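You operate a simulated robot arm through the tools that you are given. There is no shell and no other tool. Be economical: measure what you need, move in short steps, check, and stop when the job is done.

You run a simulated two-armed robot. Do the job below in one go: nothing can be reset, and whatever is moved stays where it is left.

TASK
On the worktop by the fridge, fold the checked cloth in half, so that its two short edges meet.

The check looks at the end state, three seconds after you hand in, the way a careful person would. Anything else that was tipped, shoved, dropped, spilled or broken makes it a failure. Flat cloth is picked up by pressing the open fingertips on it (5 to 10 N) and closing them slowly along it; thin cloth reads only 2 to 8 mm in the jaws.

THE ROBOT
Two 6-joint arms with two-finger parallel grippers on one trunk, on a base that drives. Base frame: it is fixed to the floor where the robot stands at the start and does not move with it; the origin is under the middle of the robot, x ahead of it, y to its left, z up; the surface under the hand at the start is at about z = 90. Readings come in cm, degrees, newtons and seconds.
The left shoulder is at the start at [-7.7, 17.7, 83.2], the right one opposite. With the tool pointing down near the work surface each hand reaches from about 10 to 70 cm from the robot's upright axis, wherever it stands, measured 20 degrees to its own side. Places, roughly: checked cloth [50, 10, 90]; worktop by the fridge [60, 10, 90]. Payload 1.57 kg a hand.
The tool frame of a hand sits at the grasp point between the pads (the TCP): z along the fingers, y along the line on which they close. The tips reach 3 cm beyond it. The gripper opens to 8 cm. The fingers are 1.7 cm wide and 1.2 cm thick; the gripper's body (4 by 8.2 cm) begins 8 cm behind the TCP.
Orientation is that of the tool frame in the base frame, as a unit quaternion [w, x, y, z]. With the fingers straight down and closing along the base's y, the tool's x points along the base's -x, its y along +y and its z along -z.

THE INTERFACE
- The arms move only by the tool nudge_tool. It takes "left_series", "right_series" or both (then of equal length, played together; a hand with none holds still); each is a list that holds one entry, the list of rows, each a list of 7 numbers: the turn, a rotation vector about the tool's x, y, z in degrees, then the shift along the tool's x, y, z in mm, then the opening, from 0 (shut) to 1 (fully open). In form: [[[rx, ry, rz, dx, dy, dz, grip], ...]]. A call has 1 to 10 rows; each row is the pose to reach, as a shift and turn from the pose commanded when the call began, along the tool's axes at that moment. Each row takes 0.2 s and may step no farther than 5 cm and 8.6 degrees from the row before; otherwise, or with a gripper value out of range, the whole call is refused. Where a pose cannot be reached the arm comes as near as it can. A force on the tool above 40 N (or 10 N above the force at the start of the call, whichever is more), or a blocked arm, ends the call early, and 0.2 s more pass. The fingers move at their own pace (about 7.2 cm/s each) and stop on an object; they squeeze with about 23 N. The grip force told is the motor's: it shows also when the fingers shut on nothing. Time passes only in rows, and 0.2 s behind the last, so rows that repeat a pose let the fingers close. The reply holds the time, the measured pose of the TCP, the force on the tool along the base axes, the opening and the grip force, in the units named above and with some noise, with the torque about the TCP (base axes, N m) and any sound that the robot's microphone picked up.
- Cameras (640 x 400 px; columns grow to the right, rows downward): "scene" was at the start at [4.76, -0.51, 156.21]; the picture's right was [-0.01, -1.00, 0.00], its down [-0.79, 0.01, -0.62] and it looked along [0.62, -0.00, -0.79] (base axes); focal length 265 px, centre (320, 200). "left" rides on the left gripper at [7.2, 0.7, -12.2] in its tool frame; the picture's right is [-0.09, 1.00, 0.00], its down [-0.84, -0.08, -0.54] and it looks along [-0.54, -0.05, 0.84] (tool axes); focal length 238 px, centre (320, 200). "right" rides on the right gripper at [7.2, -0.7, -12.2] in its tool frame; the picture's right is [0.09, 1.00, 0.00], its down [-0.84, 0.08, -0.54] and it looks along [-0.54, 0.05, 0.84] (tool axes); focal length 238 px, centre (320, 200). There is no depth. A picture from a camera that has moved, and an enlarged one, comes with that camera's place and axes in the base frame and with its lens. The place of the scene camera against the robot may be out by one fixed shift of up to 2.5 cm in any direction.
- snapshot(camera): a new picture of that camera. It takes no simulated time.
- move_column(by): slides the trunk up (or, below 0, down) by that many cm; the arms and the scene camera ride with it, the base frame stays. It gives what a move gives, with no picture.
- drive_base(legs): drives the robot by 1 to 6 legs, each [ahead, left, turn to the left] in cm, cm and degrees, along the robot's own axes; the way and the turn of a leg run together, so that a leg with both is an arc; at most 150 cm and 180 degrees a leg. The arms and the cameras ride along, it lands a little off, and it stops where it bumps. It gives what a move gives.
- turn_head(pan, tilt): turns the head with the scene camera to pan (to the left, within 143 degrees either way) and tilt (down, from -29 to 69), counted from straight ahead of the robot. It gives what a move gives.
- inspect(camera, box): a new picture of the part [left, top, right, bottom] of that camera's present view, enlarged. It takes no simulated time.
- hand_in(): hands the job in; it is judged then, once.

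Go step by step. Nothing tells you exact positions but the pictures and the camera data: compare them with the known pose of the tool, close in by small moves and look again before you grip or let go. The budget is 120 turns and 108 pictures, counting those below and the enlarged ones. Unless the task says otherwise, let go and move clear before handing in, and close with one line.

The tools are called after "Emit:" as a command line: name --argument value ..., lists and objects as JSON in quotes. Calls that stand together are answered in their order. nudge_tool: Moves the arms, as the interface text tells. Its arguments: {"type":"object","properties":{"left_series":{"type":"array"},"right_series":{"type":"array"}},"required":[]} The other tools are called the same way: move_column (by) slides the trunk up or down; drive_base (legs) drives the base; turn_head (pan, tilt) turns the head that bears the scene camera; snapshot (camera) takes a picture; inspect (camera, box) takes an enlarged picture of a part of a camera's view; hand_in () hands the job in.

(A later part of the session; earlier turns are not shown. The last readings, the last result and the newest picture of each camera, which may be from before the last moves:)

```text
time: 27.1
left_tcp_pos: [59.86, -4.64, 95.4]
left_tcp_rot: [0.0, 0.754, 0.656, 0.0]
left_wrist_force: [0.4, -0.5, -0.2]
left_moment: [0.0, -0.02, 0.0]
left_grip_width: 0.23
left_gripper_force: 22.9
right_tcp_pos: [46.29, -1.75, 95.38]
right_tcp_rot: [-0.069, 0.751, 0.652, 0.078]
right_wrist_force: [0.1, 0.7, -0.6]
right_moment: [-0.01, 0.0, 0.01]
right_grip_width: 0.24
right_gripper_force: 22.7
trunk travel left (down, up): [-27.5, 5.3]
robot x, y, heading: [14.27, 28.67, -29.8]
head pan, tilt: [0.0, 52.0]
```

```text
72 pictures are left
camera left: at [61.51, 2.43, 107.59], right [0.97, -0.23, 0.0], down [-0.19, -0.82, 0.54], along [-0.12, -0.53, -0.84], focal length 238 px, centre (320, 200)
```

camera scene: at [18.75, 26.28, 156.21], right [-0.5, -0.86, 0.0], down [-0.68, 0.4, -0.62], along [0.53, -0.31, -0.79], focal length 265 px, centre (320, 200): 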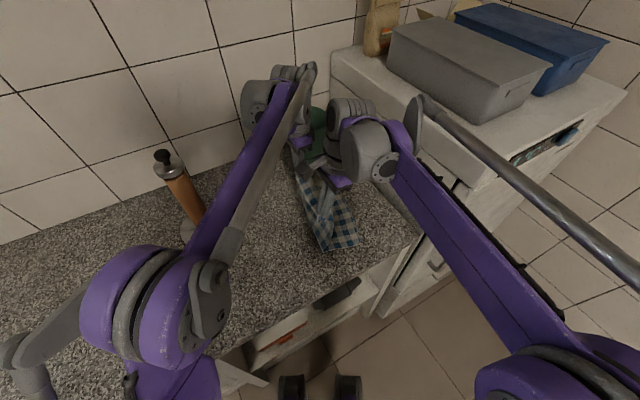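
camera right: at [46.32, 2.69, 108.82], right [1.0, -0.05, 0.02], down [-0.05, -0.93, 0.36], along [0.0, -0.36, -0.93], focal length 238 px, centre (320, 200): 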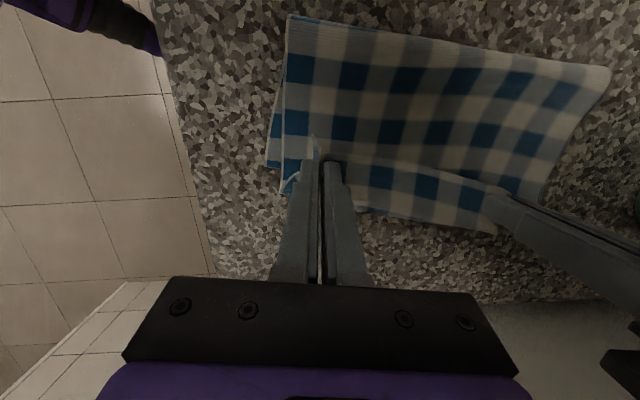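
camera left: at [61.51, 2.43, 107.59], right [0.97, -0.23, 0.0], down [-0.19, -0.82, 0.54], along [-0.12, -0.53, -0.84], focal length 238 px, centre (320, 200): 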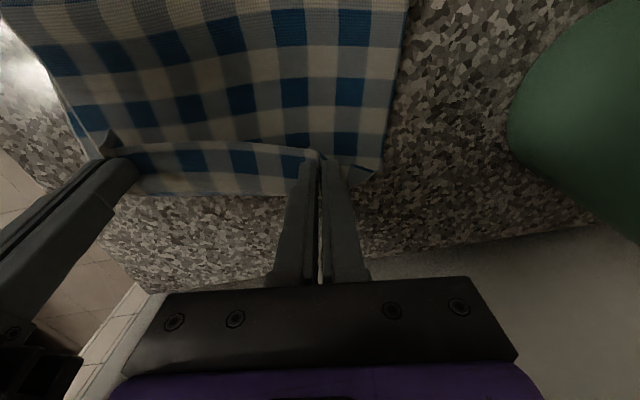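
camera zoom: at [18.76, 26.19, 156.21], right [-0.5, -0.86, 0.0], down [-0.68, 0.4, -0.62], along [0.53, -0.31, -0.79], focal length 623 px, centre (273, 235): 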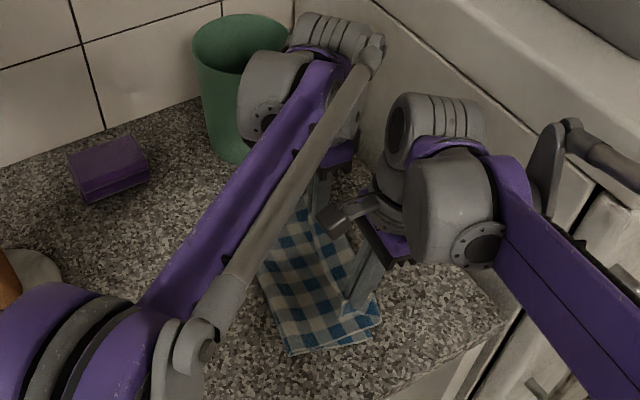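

The held edge is nearly over the bottom edge. I'll zoom in to compare the two edges before releasing.

Emit:
inspect --camera "left" --box '[80, 100, 400, 300]'

Emit:
inspect --camera "right" --box '[240, 100, 560, 300]'

```text
2.00 times, centred on (240, 200) of left
camera zoom: at [61.51, 2.43, 107.59], right [0.97, -0.23, 0.0], down [-0.19, -0.82, 0.54], along [-0.12, -0.53, -0.84], focal length 477 px, centre (480, 200)
```

zoom: 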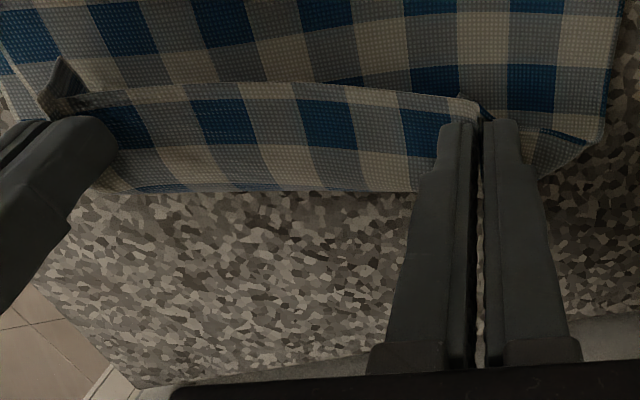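

```text
2.00 times, centred on (400, 200) of right
camera zoom: at [46.32, 2.69, 108.82], right [1.0, -0.05, 0.02], down [-0.05, -0.93, 0.36], along [0.0, -0.36, -0.93], focal length 477 px, centre (160, 200)
```

zoom: 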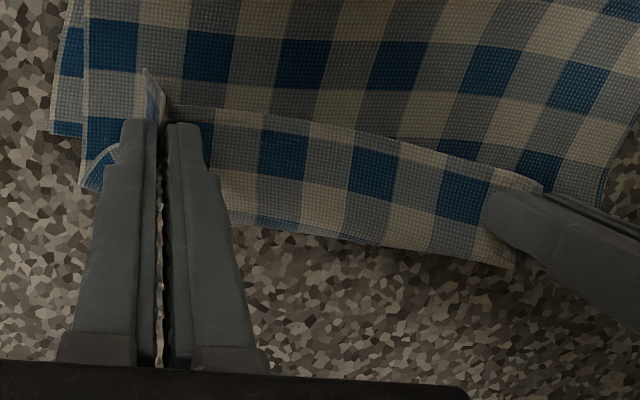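

The bottom edge hasn't moved, but the fold line sits about 4 cm too far to the right, and the held hem has turned over beyond the bottom edge. I'll swing the hem back up and left, so the bottom layer lies flat up to the true half line.

Emit:
nudge_tool --left_series '[[[0, 0, 0, 10, 1, -30, 0], [0, 0, 0, 30, 2, -60, 0], [0, 0, 0, 55, 4, -85, 0], [0, 0, 0, 85, 6, -100, 0], [0, 0, 0, 115, 9, -105, 0], [0, 0, 0, 145, 11, -100, 0], [0, 0, 0, 175, 13, -85, 0], [0, 0, 0, 175, 13, -85, 0]]]' --right_series '[[[0, 0, 0, 16, 1, -27.3, 0], [0, 0, 0, 41.6, 2, -52.5, 0], [0, 0, 0, 71.1, 4, -71.8, 0], [0, 0, 0, 103.5, 6, -80.3, 0], [0, 0, 0, 133.7, 9, -79, 0], [0, 0, 0, 162, 11, -67.9, 0], [0, 0, 0, 188.1, 13, -47.1, 0], [0, 0, 0, 188.1, 13, -47.1, 0]]]'

Emit:
snapshot --camera "right"

Emit:
snapshot --camera "left"

Emit:
inspect --camera "scene" --box '[220, 120, 420, 290]'

```text
time: 28.9
left_tcp_pos: [63.72, 12.68, 103.91]
left_tcp_rot: [0.0, 0.755, 0.656, 0.0]
left_wrist_force: [-0.5, -0.2, -0.1]
left_moment: [0.01, 0.02, -0.01]
left_grip_width: 0.22
left_gripper_force: 22.9
right_tcp_pos: [49.99, 15.42, 104.27]
right_tcp_rot: [-0.069, 0.75, 0.653, 0.08]
right_wrist_force: [1.4, -0.3, 1.7]
right_moment: [-0.03, -0.02, 0.03]
right_grip_width: 0.23
right_gripper_force: 23.4
trunk travel left (down, up): [-27.5, 5.3]
robot x, y, heading: [14.59, 28.36, -30.3]
head pan, tilt: [0.0, 52.0]
```

```text
69 pictures are left
camera right: at [49.89, 19.73, 117.55], right [1.0, -0.05, 0.02], down [-0.05, -0.93, 0.36], along [0.0, -0.36, -0.93], focal length 238 px, centre (320, 200)
```

right: 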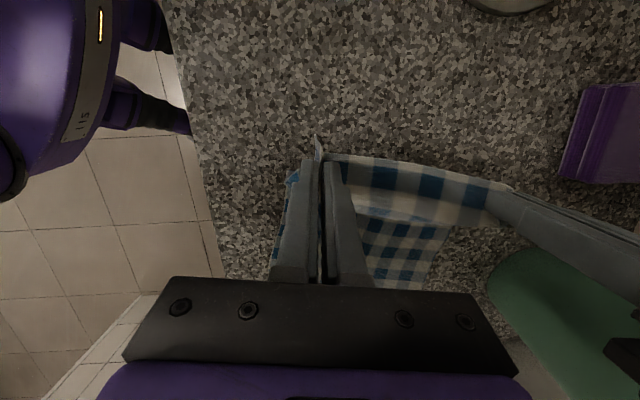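

```text
68 pictures are left
camera left: at [65.36, 19.73, 116.08], right [0.97, -0.23, 0.0], down [-0.19, -0.82, 0.54], along [-0.12, -0.53, -0.84], focal length 238 px, centre (320, 200)
```

left: 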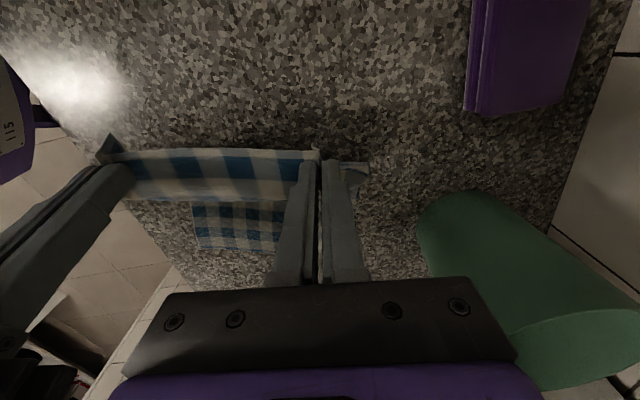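

```text
2.35 times, centred on (320, 205) of scene
camera zoom: at [18.74, 26.08, 156.21], right [-0.5, -0.86, 0.0], down [-0.68, 0.4, -0.62], along [0.53, -0.31, -0.79], focal length 623 px, centre (320, 188)
```

zoom: 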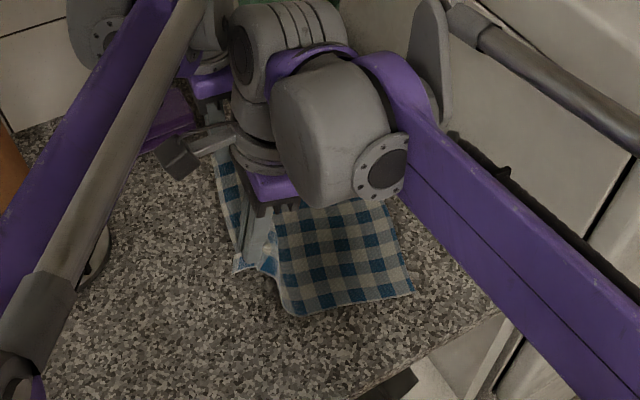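

The bottom layer is now flat to about y=12.6, with its right edge unmoved. I'll bring the hem back on a wider path and stop with the tips about 4 cm above the bottom edge, so the hem can drop towards the edge.

Emit:
nudge_tool --left_series '[[[0, 0, 0, -29, -2, -10, 0], [0, 0, 0, -59, -4, -10, 0], [0, 0, 0, -89, -7, -4, 0], [0, 0, 0, -114, -9, 11, 0], [0, 0, 0, -134, -10, 29, 0], [0, 0, 0, -149, -11, 49, 0], [0, 0, 0, -162, -12, 69, 0], [0, 0, 0, -162, -12, 69, 0]]]' --right_series '[[[0, 0, 0, -27.4, -2, -15, 0], [0, 0, 0, -57.6, -4, -21.4, 0], [0, 0, 0, -89.3, -7, -21, 0], [0, 0, 0, -117, -9, -10.4, 0], [0, 0, 0, -141.2, -10, 2.9, 0], [0, 0, 0, -159.9, -11, 19.4, 0], [0, 0, 0, -177.6, -12, 36, 0], [0, 0, 0, -177.6, -12, 36, 0]]]'

Emit:
snapshot --camera "right"

Emit:
snapshot --camera "left"

Emit:
inspect --camera "scene" --box '[220, 120, 420, 290]'

```text
time: 30.7
left_tcp_pos: [59.84, -3.29, 97.05]
left_tcp_rot: [0.0, 0.754, 0.657, 0.0]
left_wrist_force: [-0.1, 0.0, -0.3]
left_moment: [0.01, -0.03, 0.02]
left_grip_width: 0.23
left_gripper_force: 23.5
right_tcp_pos: [46.28, -0.92, 97.02]
right_tcp_rot: [-0.069, 0.75, 0.653, 0.079]
right_wrist_force: [-0.3, 0.7, 0.5]
right_moment: [0.0, 0.02, 0.0]
right_grip_width: 0.19
right_gripper_force: 23.0
trunk travel left (down, up): [-27.5, 5.3]
robot x, y, heading: [14.75, 28.31, -29.8]
head pan, tilt: [0.0, 52.0]
```

```text
66 pictures are left
camera right: at [46.3, 3.37, 110.35], right [1.0, -0.05, 0.02], down [-0.05, -0.93, 0.36], along [0.0, -0.36, -0.93], focal length 238 px, centre (320, 200)
```

right: 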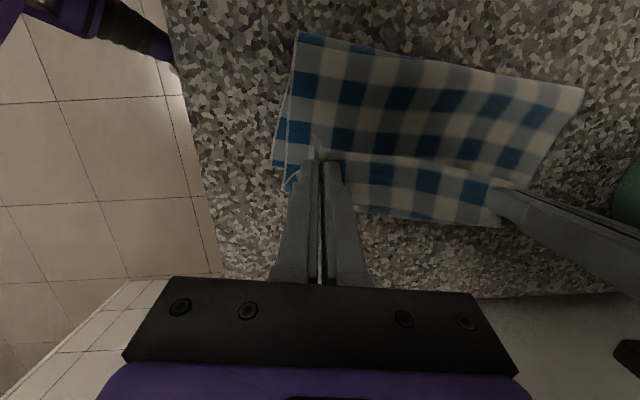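

```text
65 pictures are left
camera left: at [61.56, 3.73, 109.24], right [0.97, -0.23, 0.0], down [-0.19, -0.82, 0.54], along [-0.12, -0.53, -0.84], focal length 238 px, centre (320, 200)
```

left: 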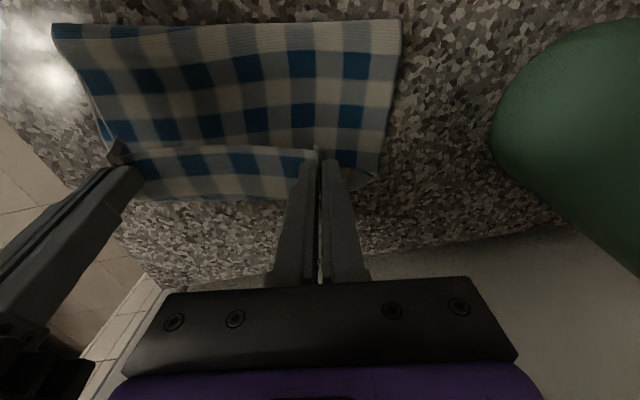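

```text
2.35 times, centred on (320, 205) of scene
camera zoom: at [18.74, 26.24, 156.21], right [-0.5, -0.86, 0.0], down [-0.68, 0.4, -0.62], along [0.53, -0.31, -0.79], focal length 623 px, centre (320, 188)
```

zoom: 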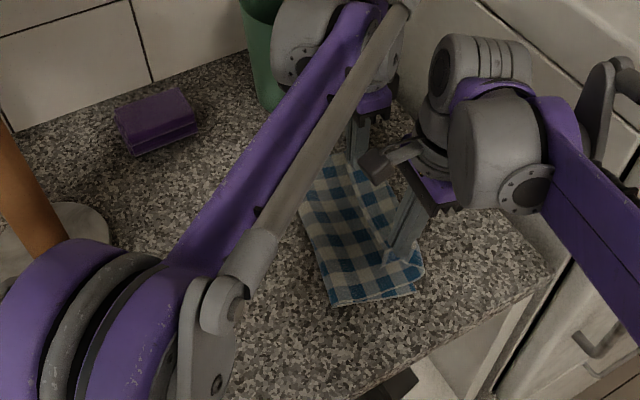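

The cloth's stiffness keeps pushing the fold line back to y≈8 and turning the hem over, because my grip holds the hem facing left. I'll release here, lift clear and see how the hem settles.

Emit:
nudge_tool --left_series '[[[0, 0, 0, 0, 0, 0, 0.15], [0, 0, 0, 0, 0, 0, 0.35], [0, 0, 0, 0, 0, 0, 0.4], [0, 0, 0, 0, 0, -30, 0.4], [0, 0, 0, 0, 0, -70, 0.4], [0, 0, 0, 0, 0, -110, 0.4], [0, 0, 0, 0, 0, -110, 0.4]]]' --right_series '[[[0, 0, 0, 0, 0, 0, 0.15], [0, 0, 0, 0, 0, 0, 0.35], [0, 0, 0, 0, 0, 0, 0.4], [0, 0, 0, 0, 0, -30, 0.4], [0, 0, 0, 0, 0, -70, 0.4], [0, 0, 0, 0, 0, -110, 0.4], [0, 0, 0, 0, 0, -110, 0.4]]]'

Emit:
snapshot --camera "right"

Emit:
snapshot --camera "left"

Emit:
inspect --camera "scene" --box '[220, 120, 420, 290]'

```text
time: 32.3
left_tcp_pos: [60.24, -3.19, 107.94]
left_tcp_rot: [-0.001, 0.754, 0.657, 0.0]
left_wrist_force: [-0.3, 0.9, 0.0]
left_moment: [0.01, -0.04, 0.0]
left_grip_width: 3.2
left_gripper_force: 0.2
right_tcp_pos: [46.41, -3.2, 107.58]
right_tcp_rot: [-0.069, 0.75, 0.653, 0.079]
right_wrist_force: [0.2, -0.4, -0.4]
right_moment: [0.0, 0.01, 0.02]
right_grip_width: 3.22
right_gripper_force: 0.0
trunk travel left (down, up): [-27.5, 5.3]
robot x, y, heading: [14.27, 28.52, -30.2]
head pan, tilt: [0.0, 52.0]
```

```text
63 pictures are left
camera right: at [46.38, 1.24, 120.81], right [1.0, -0.05, 0.02], down [-0.05, -0.93, 0.36], along [0.0, -0.36, -0.93], focal length 238 px, centre (320, 200)
```

right: 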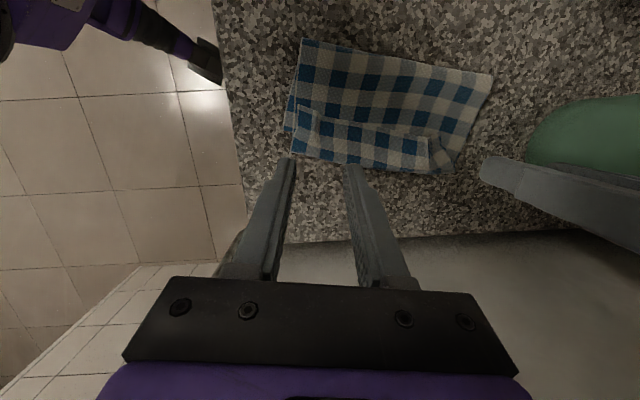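

```text
62 pictures are left
camera left: at [61.88, 3.75, 120.18], right [0.97, -0.23, 0.0], down [-0.19, -0.82, 0.54], along [-0.12, -0.53, -0.84], focal length 238 px, centre (320, 200)
```

left: 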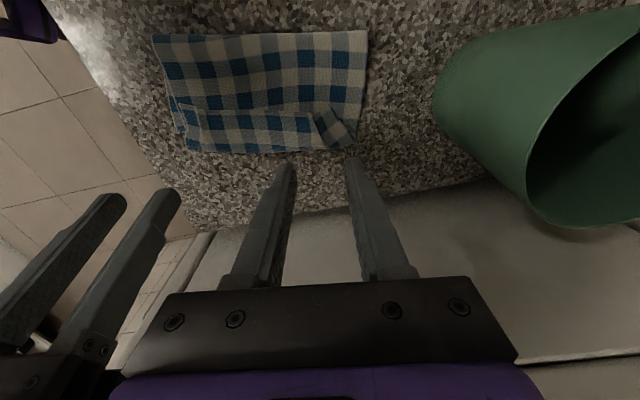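

```text
2.35 times, centred on (320, 205) of scene
camera zoom: at [18.78, 26.18, 156.21], right [-0.5, -0.86, 0.0], down [-0.68, 0.4, -0.62], along [0.53, -0.31, -0.79], focal length 623 px, centre (320, 188)
```

zoom: 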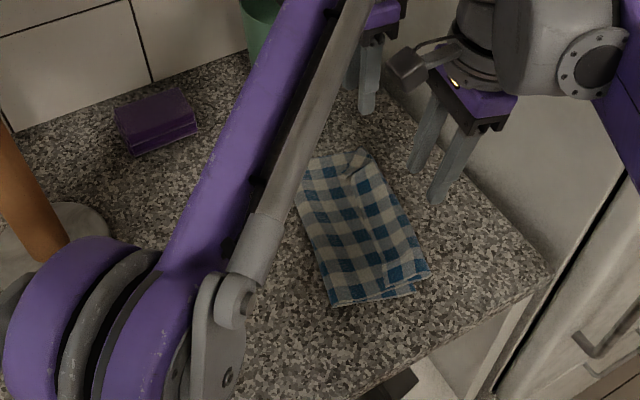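

The hem settled turned over on top, pointing left. I'll re-pinch it with the wrists leaning right, swing up, and roll the wrists leftwards on the way down so the hem ends facing the right way. First, a close look at the hem.

Emit:
inspect --camera "right" --box '[260, 20, 520, 190]'

Emit:
inspect --camera "left" --box '[140, 20, 400, 190]'

```text
2.35 times, centred on (390, 105) of right
camera zoom: at [46.38, 1.24, 120.81], right [1.0, -0.05, 0.02], down [-0.05, -0.93, 0.36], along [0.0, -0.36, -0.93], focal length 561 px, centre (155, 424)
```

zoom: 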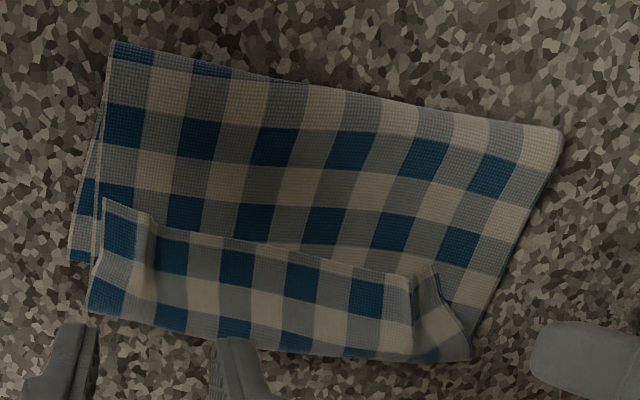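

```text
2.35 times, centred on (270, 105) of left
camera zoom: at [61.88, 3.75, 120.18], right [0.97, -0.23, 0.0], down [-0.19, -0.82, 0.54], along [-0.12, -0.53, -0.84], focal length 561 px, centre (438, 424)
```

zoom: 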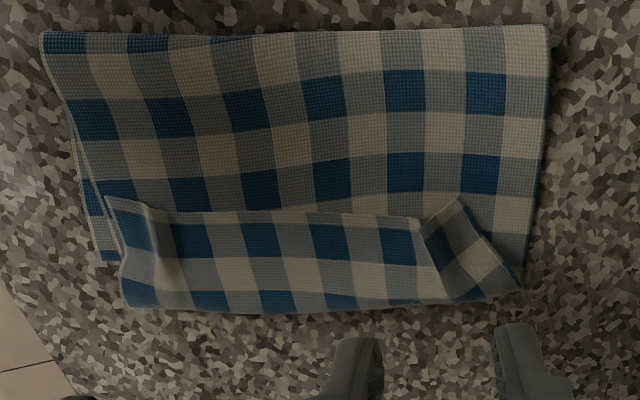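

I can see the hem strip, about 3.5 cm wide, lying turned over on top. I'll move the left hand aside and use the wide-open right hand as a rake: lower it just left of the hem and push right to flip the strip.

Emit:
nudge_tool --left_series '[[[0, 0, 0, 30, 0, -20, 0.4], [0, 0, 0, 70, 0, -40, 0.4], [0, 0, 0, 110, 0, -60, 0.4], [0, 0, 0, 150, 0, -60, 0.4], [0, 0, 0, 180, 0, -60, 0.4], [0, 0, 0, 180, 0, -60, 0.4]]]' --right_series '[[[0, -3, 1.5, 10, 5, 0, 0.6], [0, -6, 3, 27, 20, 0, 1], [0, -9, 5, 45, 40, 8, 1], [0, -12, 7, 54, 58, 10, 1], [0, -12, 7, 45, 58, 50, 1], [0, -12, 7, 38, 58, 88, 1]]]'

Emit:
snapshot --camera "right"

Emit:
snapshot --camera "scene"

```text
time: 33.7
left_tcp_pos: [62.64, 14.56, 114.12]
left_tcp_rot: [0.0, 0.754, 0.657, 0.0]
left_wrist_force: [-1.3, -0.1, 0.0]
left_moment: [0.03, 0.01, 0.02]
left_grip_width: 3.2
left_gripper_force: 0.0
right_tcp_pos: [52.94, 1.39, 99.65]
right_tcp_rot: [-0.005, 0.793, 0.61, -0.004]
right_wrist_force: [-0.1, -0.1, -0.6]
right_moment: [0.01, 0.02, 0.04]
right_grip_width: 8.01
right_gripper_force: 0.1
trunk travel left (down, up): [-27.5, 5.3]
robot x, y, heading: [14.64, 28.35, -30.2]
head pan, tilt: [0.0, 52.0]
```

```text
58 pictures are left
camera right: at [54.28, 8.31, 111.78], right [0.99, -0.17, -0.01], down [-0.13, -0.83, 0.54], along [-0.1, -0.53, -0.84], focal length 238 px, centre (320, 200)
```

right: 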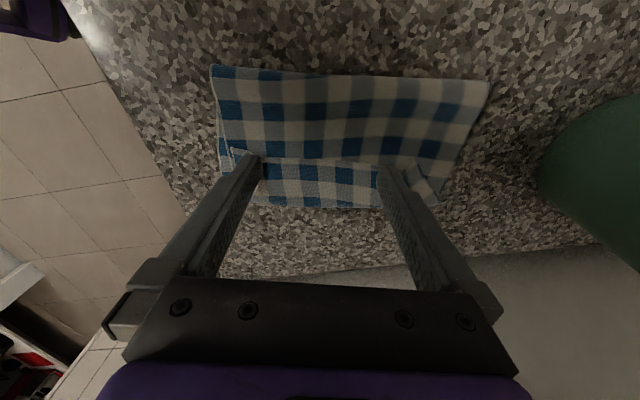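

```text
57 pictures are left
camera scene: at [18.82, 26.11, 156.21], right [-0.5, -0.86, 0.0], down [-0.68, 0.4, -0.62], along [0.53, -0.31, -0.79], focal length 265 px, centre (320, 200)
```

scene: 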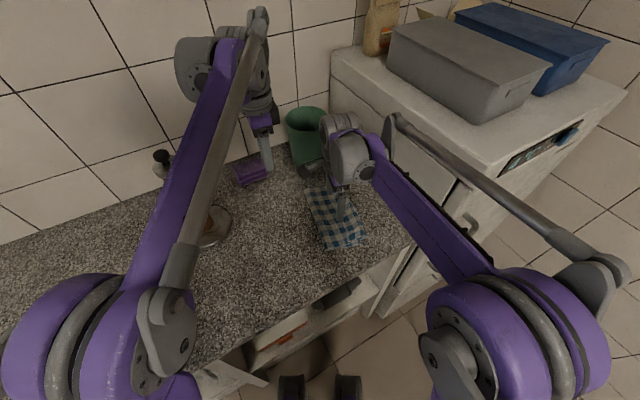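

The rake is lined up about 2 cm left of the hem. I'll lower it until it just touches.

Emit:
nudge_tool --right_series '[[[0, 0, 0, 0, 0, 30, 1], [0, 0, 0, 0, 0, 48, 1], [0, 0, 0, 0, 0, 54, 1], [0, 0, 0, 0, 0, 54, 1]]]'

Emit:
snapshot --camera "right"

```text
time: 34.7
left_tcp_pos: [62.63, 14.54, 114.1]
left_tcp_rot: [0.0, 0.754, 0.656, -0.001]
left_wrist_force: [-0.1, -0.3, 0.6]
left_moment: [0.02, -0.03, -0.03]
left_grip_width: 3.24
left_gripper_force: 0.0
right_tcp_pos: [52.9, 1.32, 94.43]
right_tcp_rot: [-0.005, 0.793, 0.609, -0.004]
right_wrist_force: [-0.2, 0.5, 0.8]
right_moment: [-0.02, 0.01, -0.02]
right_grip_width: 8.01
right_gripper_force: 0.1
trunk travel left (down, up): [-27.5, 5.3]
robot x, y, heading: [14.66, 28.51, -30.5]
head pan, tilt: [0.0, 52.0]
```

```text
56 pictures are left
camera right: at [54.22, 8.34, 106.53], right [0.99, -0.17, -0.01], down [-0.13, -0.83, 0.54], along [-0.1, -0.53, -0.84], focal length 238 px, centre (320, 200)
```

right: 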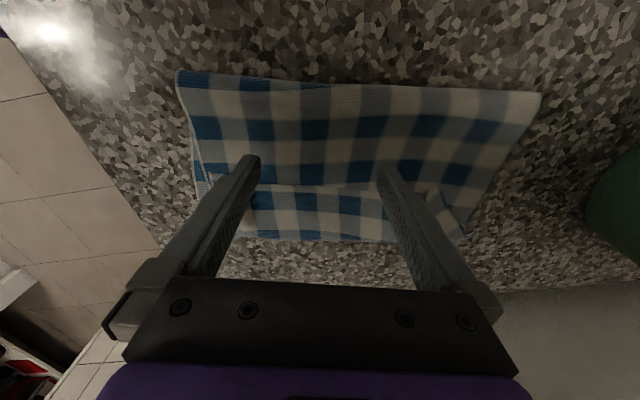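

Now the tips go down another 9 mm to touch, then sweep slowly right by 7 cm, rising slightly at the end.

Emit:
nudge_tool --right_series '[[[0, 0, 0, 0, 0, 8, 1], [0, 0, 0, -8, 0, 8, 1], [0, 0, 0, -18, 0, 8, 1], [0, 0, 0, -28, 0, 8, 1], [0, 0, 0, -38, 0, 7, 1], [0, 0, 0, -48, 0, 4, 1], [0, 0, 0, -60, 0, 2, 1], [0, 0, 0, -72, 0, 2, 1], [0, 0, 0, -85, 0, 0, 1]]]'

Emit:
snapshot --camera "right"

Emit:
inspect --camera "scene" --box '[240, 120, 420, 270]'

```text
time: 36.7
left_tcp_pos: [62.56, 14.49, 114.21]
left_tcp_rot: [0.0, 0.754, 0.657, -0.001]
left_wrist_force: [1.1, -0.6, 0.0]
left_moment: [-0.02, 0.0, 0.04]
left_grip_width: 3.2
left_gripper_force: 0.0
right_tcp_pos: [50.37, -6.65, 94.47]
right_tcp_rot: [-0.005, 0.793, 0.609, -0.004]
right_wrist_force: [-0.7, -0.3, 0.3]
right_moment: [0.01, 0.02, -0.02]
right_grip_width: 8.01
right_gripper_force: 0.2
trunk travel left (down, up): [-27.5, 5.3]
robot x, y, heading: [14.53, 28.48, -29.9]
head pan, tilt: [0.0, 52.0]
```

```text
55 pictures are left
camera right: at [51.76, 0.34, 106.66], right [0.99, -0.17, -0.01], down [-0.13, -0.83, 0.54], along [-0.1, -0.53, -0.84], focal length 238 px, centre (320, 200)
```

right: 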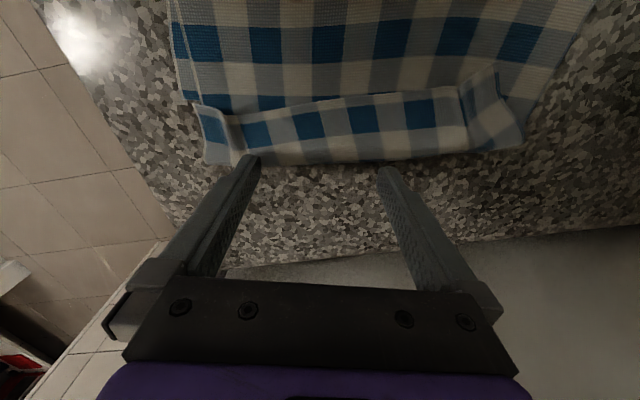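

```text
2.67 times, centred on (330, 195) of scene
camera zoom: at [18.75, 26.16, 156.21], right [-0.5, -0.86, 0.0], down [-0.68, 0.4, -0.62], along [0.53, -0.31, -0.79], focal length 706 px, centre (293, 213)
```

zoom: 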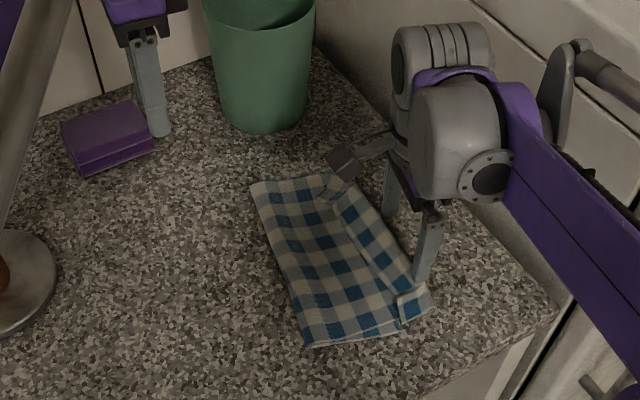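

The rake slid over the hem without flipping it. So I'll regrip the hem with both wrists leaning right (about 28° and 22°). First I position the hands above it.

Emit:
nudge_tool --left_series '[[[0, 3.5, 0, -30, -2, 20, 0.33], [0, 7, 0, -62, -4, 45, 0.33], [0, 11, 0, -94, -6, 70, 0.33], [0, 15, 0, -126, -8, 95, 0.33], [0, 18.5, 0, -158, -10, 120, 0.33], [0, 22, 0, -190, -11.5, 145, 0.33], [0, 22, 0, -190, -11.5, 150, 0.33]]]' --right_series '[[[0, 0, 0, 0, 0, -30, 0.6], [0, 4, -1, 4, -10, -45, 0.33], [0, 10, -2.5, 8, -22, -45, 0.33], [0, 16, -4, 14, -34, -45, 0.33], [0, 22, -5.5, 20, -44, -45, 0.33], [0, 28, -7, 22.4, -44, -45, 0.33], [0, 28, -7, 22.4, -44, -45, 0.33]]]'

Emit:
snapshot --camera "right"

Emit:
snapshot --camera "left"

Emit:
snapshot --camera "scene"

```text
time: 38.3
left_tcp_pos: [59.05, -4.01, 99.33]
left_tcp_rot: [-0.125, 0.74, 0.645, 0.143]
left_wrist_force: [0.4, -0.7, -0.7]
left_moment: [-0.02, -0.02, 0.03]
left_grip_width: 2.66
left_gripper_force: 0.0
right_tcp_pos: [46.72, -3.43, 99.03]
right_tcp_rot: [-0.152, 0.732, 0.637, 0.188]
right_wrist_force: [0.7, 0.5, -1.1]
right_moment: [-0.03, 0.01, 0.01]
right_grip_width: 2.65
right_gripper_force: 0.0
trunk travel left (down, up): [-27.5, 5.3]
robot x, y, heading: [14.65, 28.38, -30.1]
head pan, tilt: [0.0, 52.0]
```

```text
53 pictures are left
camera right: at [45.93, -2.79, 113.05], right [1.0, -0.06, 0.06], down [-0.07, -0.99, 0.09], along [0.06, -0.09, -0.99], focal length 238 px, centre (320, 200)
```

right: 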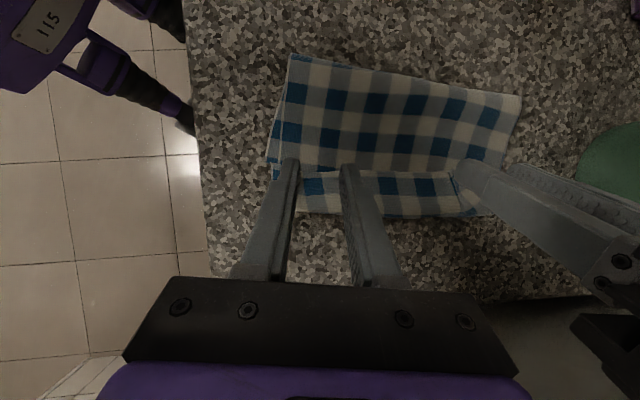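

```text
52 pictures are left
camera left: at [59.85, -1.96, 113.41], right [0.97, -0.22, -0.04], down [-0.21, -0.96, 0.19], along [-0.08, -0.18, -0.98], focal length 238 px, centre (320, 200)
```

left: 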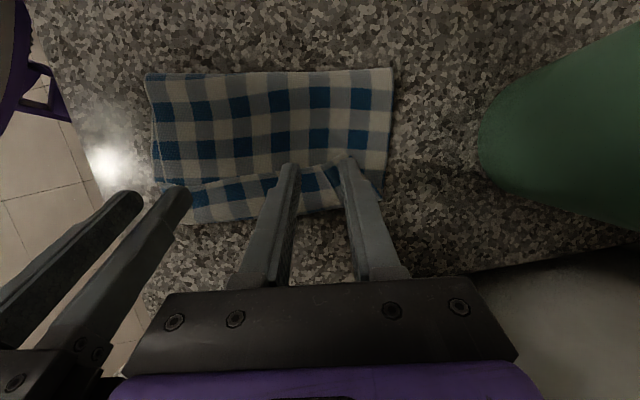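

```text
51 pictures are left
camera scene: at [18.72, 26.33, 156.22], right [-0.5, -0.86, 0.0], down [-0.68, 0.4, -0.62], along [0.53, -0.31, -0.79], focal length 265 px, centre (320, 200)
```

scene: 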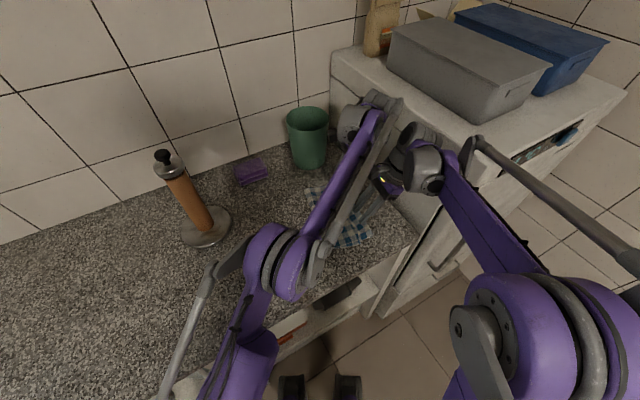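

Both hands are above the hem and clear of everything. A closer look gives the exact hem position before I descend.

Emit:
inspect --camera "right" --box '[250, 110, 510, 240]'

Emit:
inspect --camera "left" --box '[140, 110, 400, 240]'

```text
2.46 times, centred on (380, 175) of right
camera zoom: at [45.93, -2.79, 113.05], right [1.0, -0.06, 0.06], down [-0.07, -0.99, 0.09], along [0.06, -0.09, -0.99], focal length 587 px, centre (172, 262)
```

zoom: 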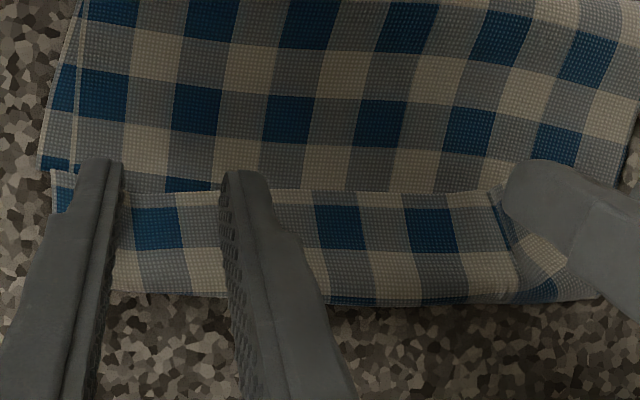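

```text
2.46 times, centred on (270, 175) of left
camera zoom: at [59.85, -1.96, 113.41], right [0.97, -0.22, -0.04], down [-0.21, -0.96, 0.19], along [-0.08, -0.18, -0.98], focal length 587 px, centre (443, 262)
```

zoom: 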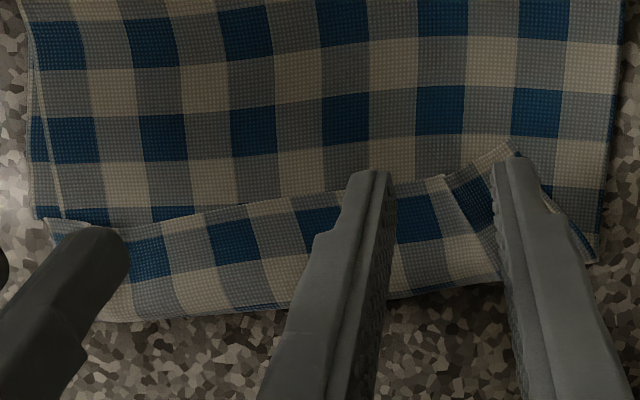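

The heels of the fingers are about 0.8–1 cm inside the hem, as wanted. Descending to just above contact.

Emit:
nudge_tool --left_series '[[[0, 0, 0, -9, 0, 23, 0.33], [0, 0, 0, -18.7, 0, 46, 0.33], [0, 0, 0, -18.7, 0, 46, 0.33]]]' --right_series '[[[0, 0, 0, -13, 0, 20, 0.33], [0, 0, 0, -26, 0, 40.5, 0.33], [0, 0, 0, -26, 0, 40.5, 0.33]]]'

```text
time: 39.1
left_tcp_pos: [58.84, -4.06, 94.17]
left_tcp_rot: [-0.125, 0.74, 0.644, 0.145]
left_wrist_force: [-1.0, -0.9, -0.4]
left_moment: [-0.01, 0.03, 0.0]
left_grip_width: 2.68
left_gripper_force: 0.1
right_tcp_pos: [47.11, -3.86, 94.04]
right_tcp_rot: [-0.153, 0.732, 0.636, 0.189]
right_wrist_force: [-0.2, -0.3, 0.7]
right_moment: [0.0, -0.01, -0.03]
right_grip_width: 2.64
right_gripper_force: 0.1
trunk travel left (down, up): [-27.5, 5.3]
robot x, y, heading: [14.46, 28.41, -30.2]
head pan, tilt: [0.0, 52.0]
```

No contact yet; I'll go down in small steps.

Emit:
nudge_tool --left_series '[[[0, 0, 0, -0.7, 0, 1.8, 0.33], [0, 0, 0, -1.3, 0, 3.2, 0.33], [0, 0, 0, -1.3, 0, 3.2, 0.33]]]' --right_series '[[[0, 0, 0, -0.9, 0, 1.8, 0.33], [0, 0, 0, -1.4, 0, 2.8, 0.33], [0, 0, 0, -1.4, 0, 2.8, 0.33]]]'

```text
time: 39.9
left_tcp_pos: [58.72, -4.22, 93.85]
left_tcp_rot: [-0.126, 0.74, 0.645, 0.143]
left_wrist_force: [0.2, -0.6, -1.4]
left_moment: [0.04, -0.03, -0.02]
left_grip_width: 2.65
left_gripper_force: 0.0
right_tcp_pos: [46.99, -4.02, 93.87]
right_tcp_rot: [-0.152, 0.732, 0.637, 0.188]
right_wrist_force: [-0.4, -0.8, 0.3]
right_moment: [0.02, 0.04, -0.03]
right_grip_width: 2.64
right_gripper_force: 0.1
trunk travel left (down, up): [-27.5, 5.3]
robot x, y, heading: [14.53, 28.23, -30.1]
head pan, tilt: [0.0, 52.0]
```

Emit:
nudge_tool --left_series '[[[0, 0, 0, -0.8, 0, 2, 0.33], [0, 0, 0, -1.2, 0, 3, 0.33], [0, 0, 0, -1.2, 0, 3, 0.33]]]' --right_series '[[[0, 0, 0, -1, 0, 1.9, 0.33], [0, 0, 0, -1.4, 0, 2.8, 0.33], [0, 0, 0, -1.4, 0, 2.8, 0.33]]]'

```text
time: 40.7
left_tcp_pos: [58.71, -4.13, 93.41]
left_tcp_rot: [-0.126, 0.74, 0.644, 0.144]
left_wrist_force: [0.1, -0.1, 1.1]
left_moment: [-0.01, 0.01, 0.02]
left_grip_width: 2.62
left_gripper_force: 0.0
right_tcp_pos: [46.88, -3.99, 93.39]
right_tcp_rot: [-0.153, 0.732, 0.637, 0.188]
right_wrist_force: [0.6, -0.5, -0.8]
right_moment: [-0.01, 0.0, -0.04]
right_grip_width: 2.64
right_gripper_force: 0.0
trunk travel left (down, up): [-27.5, 5.3]
robot x, y, heading: [14.37, 28.48, -30.3]
head pan, tilt: [0.0, 52.0]
```

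Nothing yet at z=93.4, so contact must be close. One more small step.

Emit:
nudge_tool --left_series '[[[0, 0, 0, -0.5, 0, 1.2, 0.33], [0, 0, 0, -0.8, 0, 2, 0.33], [0, 0, 0, -0.8, 0, 2, 0.33]]]' --right_series '[[[0, 0, 0, -0.6, 0, 1.2, 0.33], [0, 0, 0, -1, 0, 2, 0.33], [0, 0, 0, -1, 0, 2, 0.33]]]'

Emit:
inspect --camera "right" --box '[250, 80, 510, 240]'

```text
time: 41.5
left_tcp_pos: [58.71, -4.18, 93.34]
left_tcp_rot: [-0.126, 0.74, 0.645, 0.144]
left_wrist_force: [1.4, -1.9, 19.4]
left_moment: [0.04, 0.08, -0.02]
left_grip_width: 2.61
left_gripper_force: 0.0
right_tcp_pos: [46.86, -3.81, 93.34]
right_tcp_rot: [-0.152, 0.732, 0.637, 0.189]
right_wrist_force: [-0.5, -0.1, -0.5]
right_moment: [-0.03, 0.0, -0.03]
right_grip_width: 2.63
right_gripper_force: 0.0
trunk travel left (down, up): [-27.5, 5.3]
robot x, y, heading: [14.46, 28.36, -30.2]
head pan, tilt: [0.0, 52.0]
```

```text
2.46 times, centred on (380, 160) of right
camera zoom: at [46.03, -3.2, 107.41], right [1.0, -0.06, 0.06], down [-0.07, -0.99, 0.09], along [0.06, -0.09, -0.99], focal length 587 px, centre (172, 298)
```

zoom: 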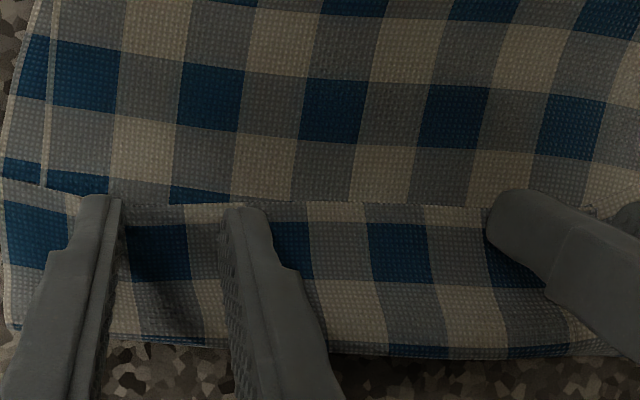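

The left is in contact at 19 N, the right not yet. I'll ease the left and lower the right.

Emit:
nudge_tool --left_series '[[[0, 0, 0, 0.2, 0, -0.6, 0.33], [0, 0, 0, 0.2, 0, -0.6, 0.33]]]' --right_series '[[[0, 0, 0, -0.7, 0, 1.4, 0.33], [0, 0, 0, -0.7, 0, 1.4, 0.33]]]'

```text
time: 42.1
left_tcp_pos: [59.0, -4.18, 93.43]
left_tcp_rot: [-0.126, 0.74, 0.645, 0.144]
left_wrist_force: [-1.5, 0.5, 5.4]
left_moment: [0.08, 0.08, -0.04]
left_grip_width: 2.64
left_gripper_force: 0.1
right_tcp_pos: [46.84, -3.82, 93.27]
right_tcp_rot: [-0.152, 0.731, 0.638, 0.189]
right_wrist_force: [-2.1, -1.9, 17.7]
right_moment: [0.08, 0.21, 0.03]
right_grip_width: 2.65
right_gripper_force: 0.2
trunk travel left (down, up): [-27.5, 5.3]
robot x, y, heading: [14.07, 28.66, -30.1]
head pan, tilt: [0.0, 52.0]
```

Adjusting to about 10 N each and closing slowly.

Emit:
nudge_tool --left_series '[[[0, 0, 0, -0.1, 0, 0.3, 0.33], [0, 0, 0, -0.1, 0, 0.3, 0.29], [0, 0, 0, -0.1, 0, 0.3, 0.25], [0, 0, 0, -0.1, 0, 0.3, 0.21], [0, 0, 0, -0.1, 0, 0.3, 0.17], [0, 0, 0, -0.1, 0, 0.3, 0.12], [0, 0, 0, -0.1, 0, 0.3, 0.07], [0, 0, 0, -0.1, 0, 0.3, 0.02], [0, 0, 0, -0.1, 0, 0.3, 0], [0, 0, 0, -0.1, 0, 0.3, 0]]]' --right_series '[[[0, 0, 0, 0.2, 0, -0.4, 0.33], [0, 0, 0, 0.2, 0, -0.4, 0.29], [0, 0, 0, 0.2, 0, -0.4, 0.25], [0, 0, 0, 0.2, 0, -0.4, 0.21], [0, 0, 0, 0.2, 0, -0.4, 0.17], [0, 0, 0, 0.2, 0, -0.4, 0.12], [0, 0, 0, 0.2, 0, -0.4, 0.07], [0, 0, 0, 0.2, 0, -0.4, 0.02], [0, 0, 0, 0.2, 0, -0.4, 0], [0, 0, 0, 0.2, 0, -0.4, 0]]]'

Emit:
snapshot --camera "right"

Emit:
snapshot --camera "left"

```text
time: 44.3
left_tcp_pos: [58.77, -4.15, 93.34]
left_tcp_rot: [-0.125, 0.74, 0.645, 0.144]
left_wrist_force: [1.1, 0.0, 15.3]
left_moment: [0.04, 0.0, 0.01]
left_grip_width: 0.22
left_gripper_force: 23.0
right_tcp_pos: [46.85, -3.98, 93.34]
right_tcp_rot: [-0.152, 0.732, 0.637, 0.189]
right_wrist_force: [0.3, 0.4, 1.0]
right_moment: [0.01, 0.02, 0.0]
right_grip_width: 0.01
right_gripper_force: 21.4
trunk travel left (down, up): [-27.5, 5.3]
robot x, y, heading: [14.4, 27.96, -30.2]
head pan, tilt: [0.0, 52.0]
```

```text
47 pictures are left
camera right: at [46.07, -3.21, 107.34], right [1.0, -0.06, 0.06], down [-0.07, -0.99, 0.09], along [0.06, -0.09, -0.99], focal length 238 px, centre (320, 200)
```

right: 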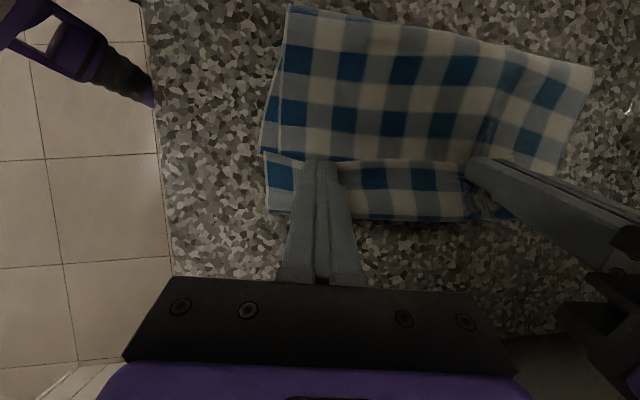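

```text
46 pictures are left
camera left: at [59.76, -2.13, 107.38], right [0.97, -0.22, -0.03], down [-0.21, -0.96, 0.19], along [-0.07, -0.18, -0.98], focal length 238 px, centre (320, 200)
```

left: 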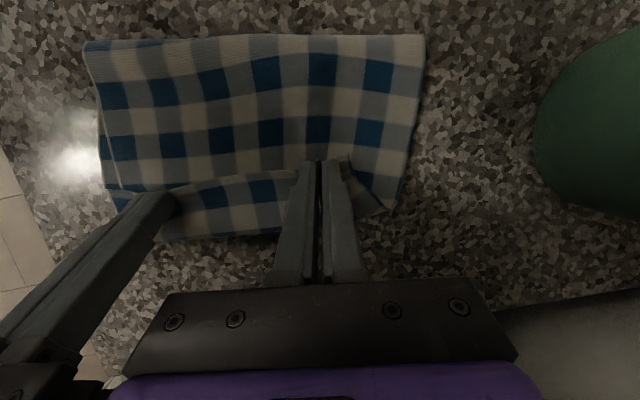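

The left holds (2.2 mm), while the right slipped off. I'll lift the right 1 cm, reopen it and press a bit harder.

Emit:
nudge_tool --right_series '[[[0, 0, 0, 4.7, 0, -8.8, 0], [0, 0, 0, 4.7, 0, -8.8, 0.42], [0, 0, 0, 4.7, 0, -8.8, 0.42], [0, 0, 0, 2, 0, -4, 0.42], [0, 0, 0, 0, 0, 0, 0.42], [0, 0, 0, -0.2, 0, 0.5, 0.42], [0, 0, 0, -0.2, 0, 0.5, 0.42]]]'

```text
time: 45.9
left_tcp_pos: [58.81, -4.11, 93.38]
left_tcp_rot: [-0.126, 0.74, 0.644, 0.145]
left_wrist_force: [1.3, -0.8, 16.2]
left_moment: [0.04, -0.06, -0.02]
left_grip_width: 0.24
left_gripper_force: 23.1
right_tcp_pos: [46.84, -3.91, 93.41]
right_tcp_rot: [-0.151, 0.732, 0.637, 0.188]
right_wrist_force: [-0.4, 0.8, 1.3]
right_moment: [0.0, 0.04, -0.03]
right_grip_width: 3.35
right_gripper_force: 0.0
trunk travel left (down, up): [-27.5, 5.3]
robot x, y, heading: [14.57, 28.28, -30.0]
head pan, tilt: [0.0, 52.0]
```

Emit:
nudge_tool --right_series '[[[0, 0, 0, -0.5, 0, 1.1, 0.42], [0, 0, 0, -0.5, 0, 1.1, 0.42]]]'

```text
time: 46.5
left_tcp_pos: [58.73, -4.17, 93.44]
left_tcp_rot: [-0.125, 0.741, 0.644, 0.144]
left_wrist_force: [1.0, -0.3, 8.1]
left_moment: [0.01, -0.04, -0.06]
left_grip_width: 0.25
left_gripper_force: 22.8
right_tcp_pos: [46.88, -3.91, 93.23]
right_tcp_rot: [-0.152, 0.732, 0.637, 0.189]
right_wrist_force: [0.3, -3.9, 26.7]
right_moment: [0.16, 0.46, 0.06]
right_grip_width: 3.35
right_gripper_force: 0.1
trunk travel left (down, up): [-27.5, 5.3]
robot x, y, heading: [14.57, 28.52, -30.0]
head pan, tilt: [0.0, 52.0]
```

The moment shows only the near finger is pressing, because the hand is rolled about 1°. I'll level it and recheck.

Emit:
nudge_tool --right_series '[[[1.3, 0, 0, 0.2, 0, -0.5, 0.42], [1.3, 0, 0, 0.2, 0, -0.5, 0.42]]]'

```text
time: 47.1
left_tcp_pos: [58.94, -4.11, 93.36]
left_tcp_rot: [-0.125, 0.74, 0.645, 0.144]
left_wrist_force: [0.3, -1.9, 9.0]
left_moment: [-0.03, -0.05, 0.01]
left_grip_width: 0.22
left_gripper_force: 22.7
right_tcp_pos: [46.87, -3.9, 93.19]
right_tcp_rot: [-0.16, 0.73, 0.639, 0.181]
right_wrist_force: [1.8, -1.2, 22.4]
right_moment: [0.08, -0.17, -0.11]
right_grip_width: 3.31
right_gripper_force: 0.1
trunk travel left (down, up): [-27.5, 5.3]
robot x, y, heading: [14.26, 28.35, -29.9]
head pan, tilt: [0.0, 52.0]
```

That's balanced now. I'll ease to about 12 N and close slowly.

Emit:
nudge_tool --right_series '[[[-0.3, 0, 0, 0.2, 0, -0.5, 0.42], [-0.3, 0, 0, 0.2, 0, -0.5, 0.37], [-0.3, 0, 0, 0.2, 0, -0.5, 0.32], [-0.3, 0, 0, 0.2, 0, -0.5, 0.27], [-0.3, 0, 0, 0.2, 0, -0.5, 0.22], [-0.3, 0, 0, 0.2, 0, -0.5, 0.17], [-0.3, 0, 0, 0.2, 0, -0.5, 0.11], [-0.3, 0, 0, 0.2, 0, -0.5, 0.05], [-0.3, 0, 0, 0.2, 0, -0.5, 0], [-0.3, 0, 0, 0.2, 0, -0.5, 0]]]'

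Emit:
snapshot --camera "right"

```text
time: 49.3
left_tcp_pos: [58.75, -4.11, 93.37]
left_tcp_rot: [-0.126, 0.74, 0.645, 0.144]
left_wrist_force: [-8.5, 1.1, 8.1]
left_moment: [0.08, 0.34, 0.01]
left_grip_width: 0.22
left_gripper_force: 22.9
right_tcp_pos: [47.01, -3.9, 93.21]
right_tcp_rot: [-0.158, 0.73, 0.639, 0.183]
right_wrist_force: [11.8, -0.8, 16.3]
right_moment: [0.09, -0.36, -0.09]
right_grip_width: 0.35
right_gripper_force: 22.8
trunk travel left (down, up): [-27.5, 5.3]
robot x, y, heading: [14.51, 28.56, -30.0]
head pan, tilt: [0.0, 52.0]
```

```text
45 pictures are left
camera right: at [46.31, -3.32, 107.31], right [1.0, -0.05, 0.05], down [-0.06, -0.99, 0.09], along [0.04, -0.09, -1.0], focal length 238 px, centre (320, 200)
```

right: 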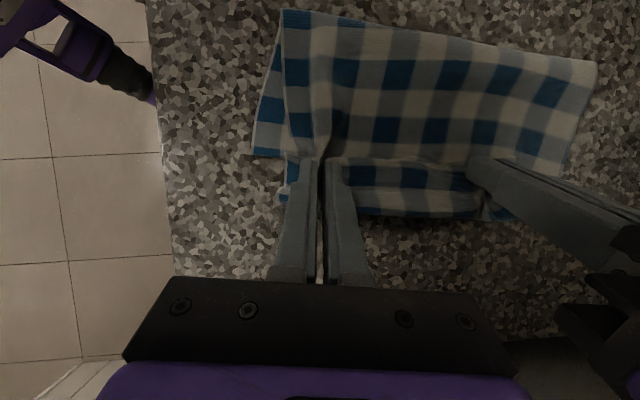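

The right holds now too (3.5 mm). I'll lift 5 cm, easing the sideways tension, and check that only the hem layer is held.

Emit:
nudge_tool --left_series '[[[0, 0, 0, 4, -3, -10, 0], [0, 0, 0, 15, -5, -20, 0], [0, 0, 0, 26, -5, -30, 0], [0, 0, 0, 37, -5, -39, 0], [0, 0, 0, 37, -5, -39, 0]]]' --right_series '[[[0, 0, 0, 5, 3, -9, 0], [0, 0, 0, 17, 5, -18, 0], [0, 0, 0, 29, 5, -27, 0], [0, 0, 0, 41, 5, -35, 0], [0, 0, 0, 41, 5, -35, 0]]]'

Emit:
snapshot --camera "right"

Emit:
snapshot --camera "left"

```text
time: 50.5
left_tcp_pos: [58.79, -2.04, 98.32]
left_tcp_rot: [-0.126, 0.74, 0.645, 0.143]
left_wrist_force: [0.7, 0.1, 0.1]
left_moment: [0.02, 0.03, -0.01]
left_grip_width: 0.19
left_gripper_force: 23.2
right_tcp_pos: [47.76, -2.03, 98.11]
right_tcp_rot: [-0.159, 0.731, 0.639, 0.182]
right_wrist_force: [0.4, 0.6, -0.3]
right_moment: [-0.01, 0.02, 0.02]
right_grip_width: 0.25
right_gripper_force: 22.9
trunk travel left (down, up): [-27.5, 5.3]
robot x, y, heading: [14.55, 28.39, -30.0]
head pan, tilt: [0.0, 52.0]
```

```text
44 pictures are left
camera right: at [47.07, -1.42, 112.17], right [1.0, -0.05, 0.04], down [-0.06, -0.99, 0.09], along [0.04, -0.09, -1.0], focal length 238 px, centre (320, 200)
```

right: 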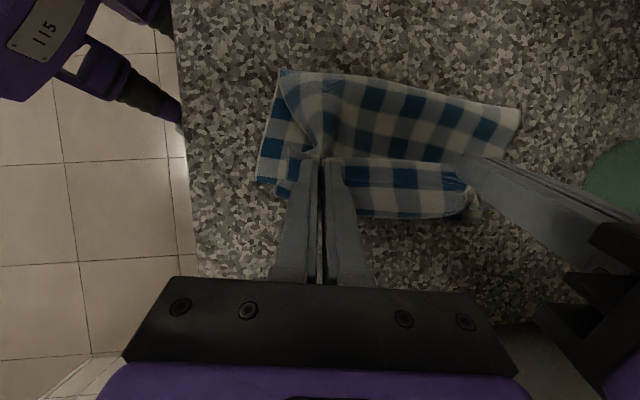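

```text
43 pictures are left
camera left: at [59.68, -0.07, 112.33], right [0.97, -0.22, -0.04], down [-0.21, -0.96, 0.19], along [-0.08, -0.18, -0.98], focal length 238 px, centre (320, 200)
```

left: 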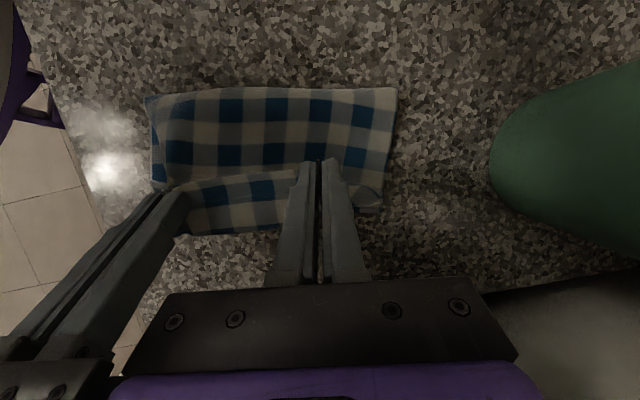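

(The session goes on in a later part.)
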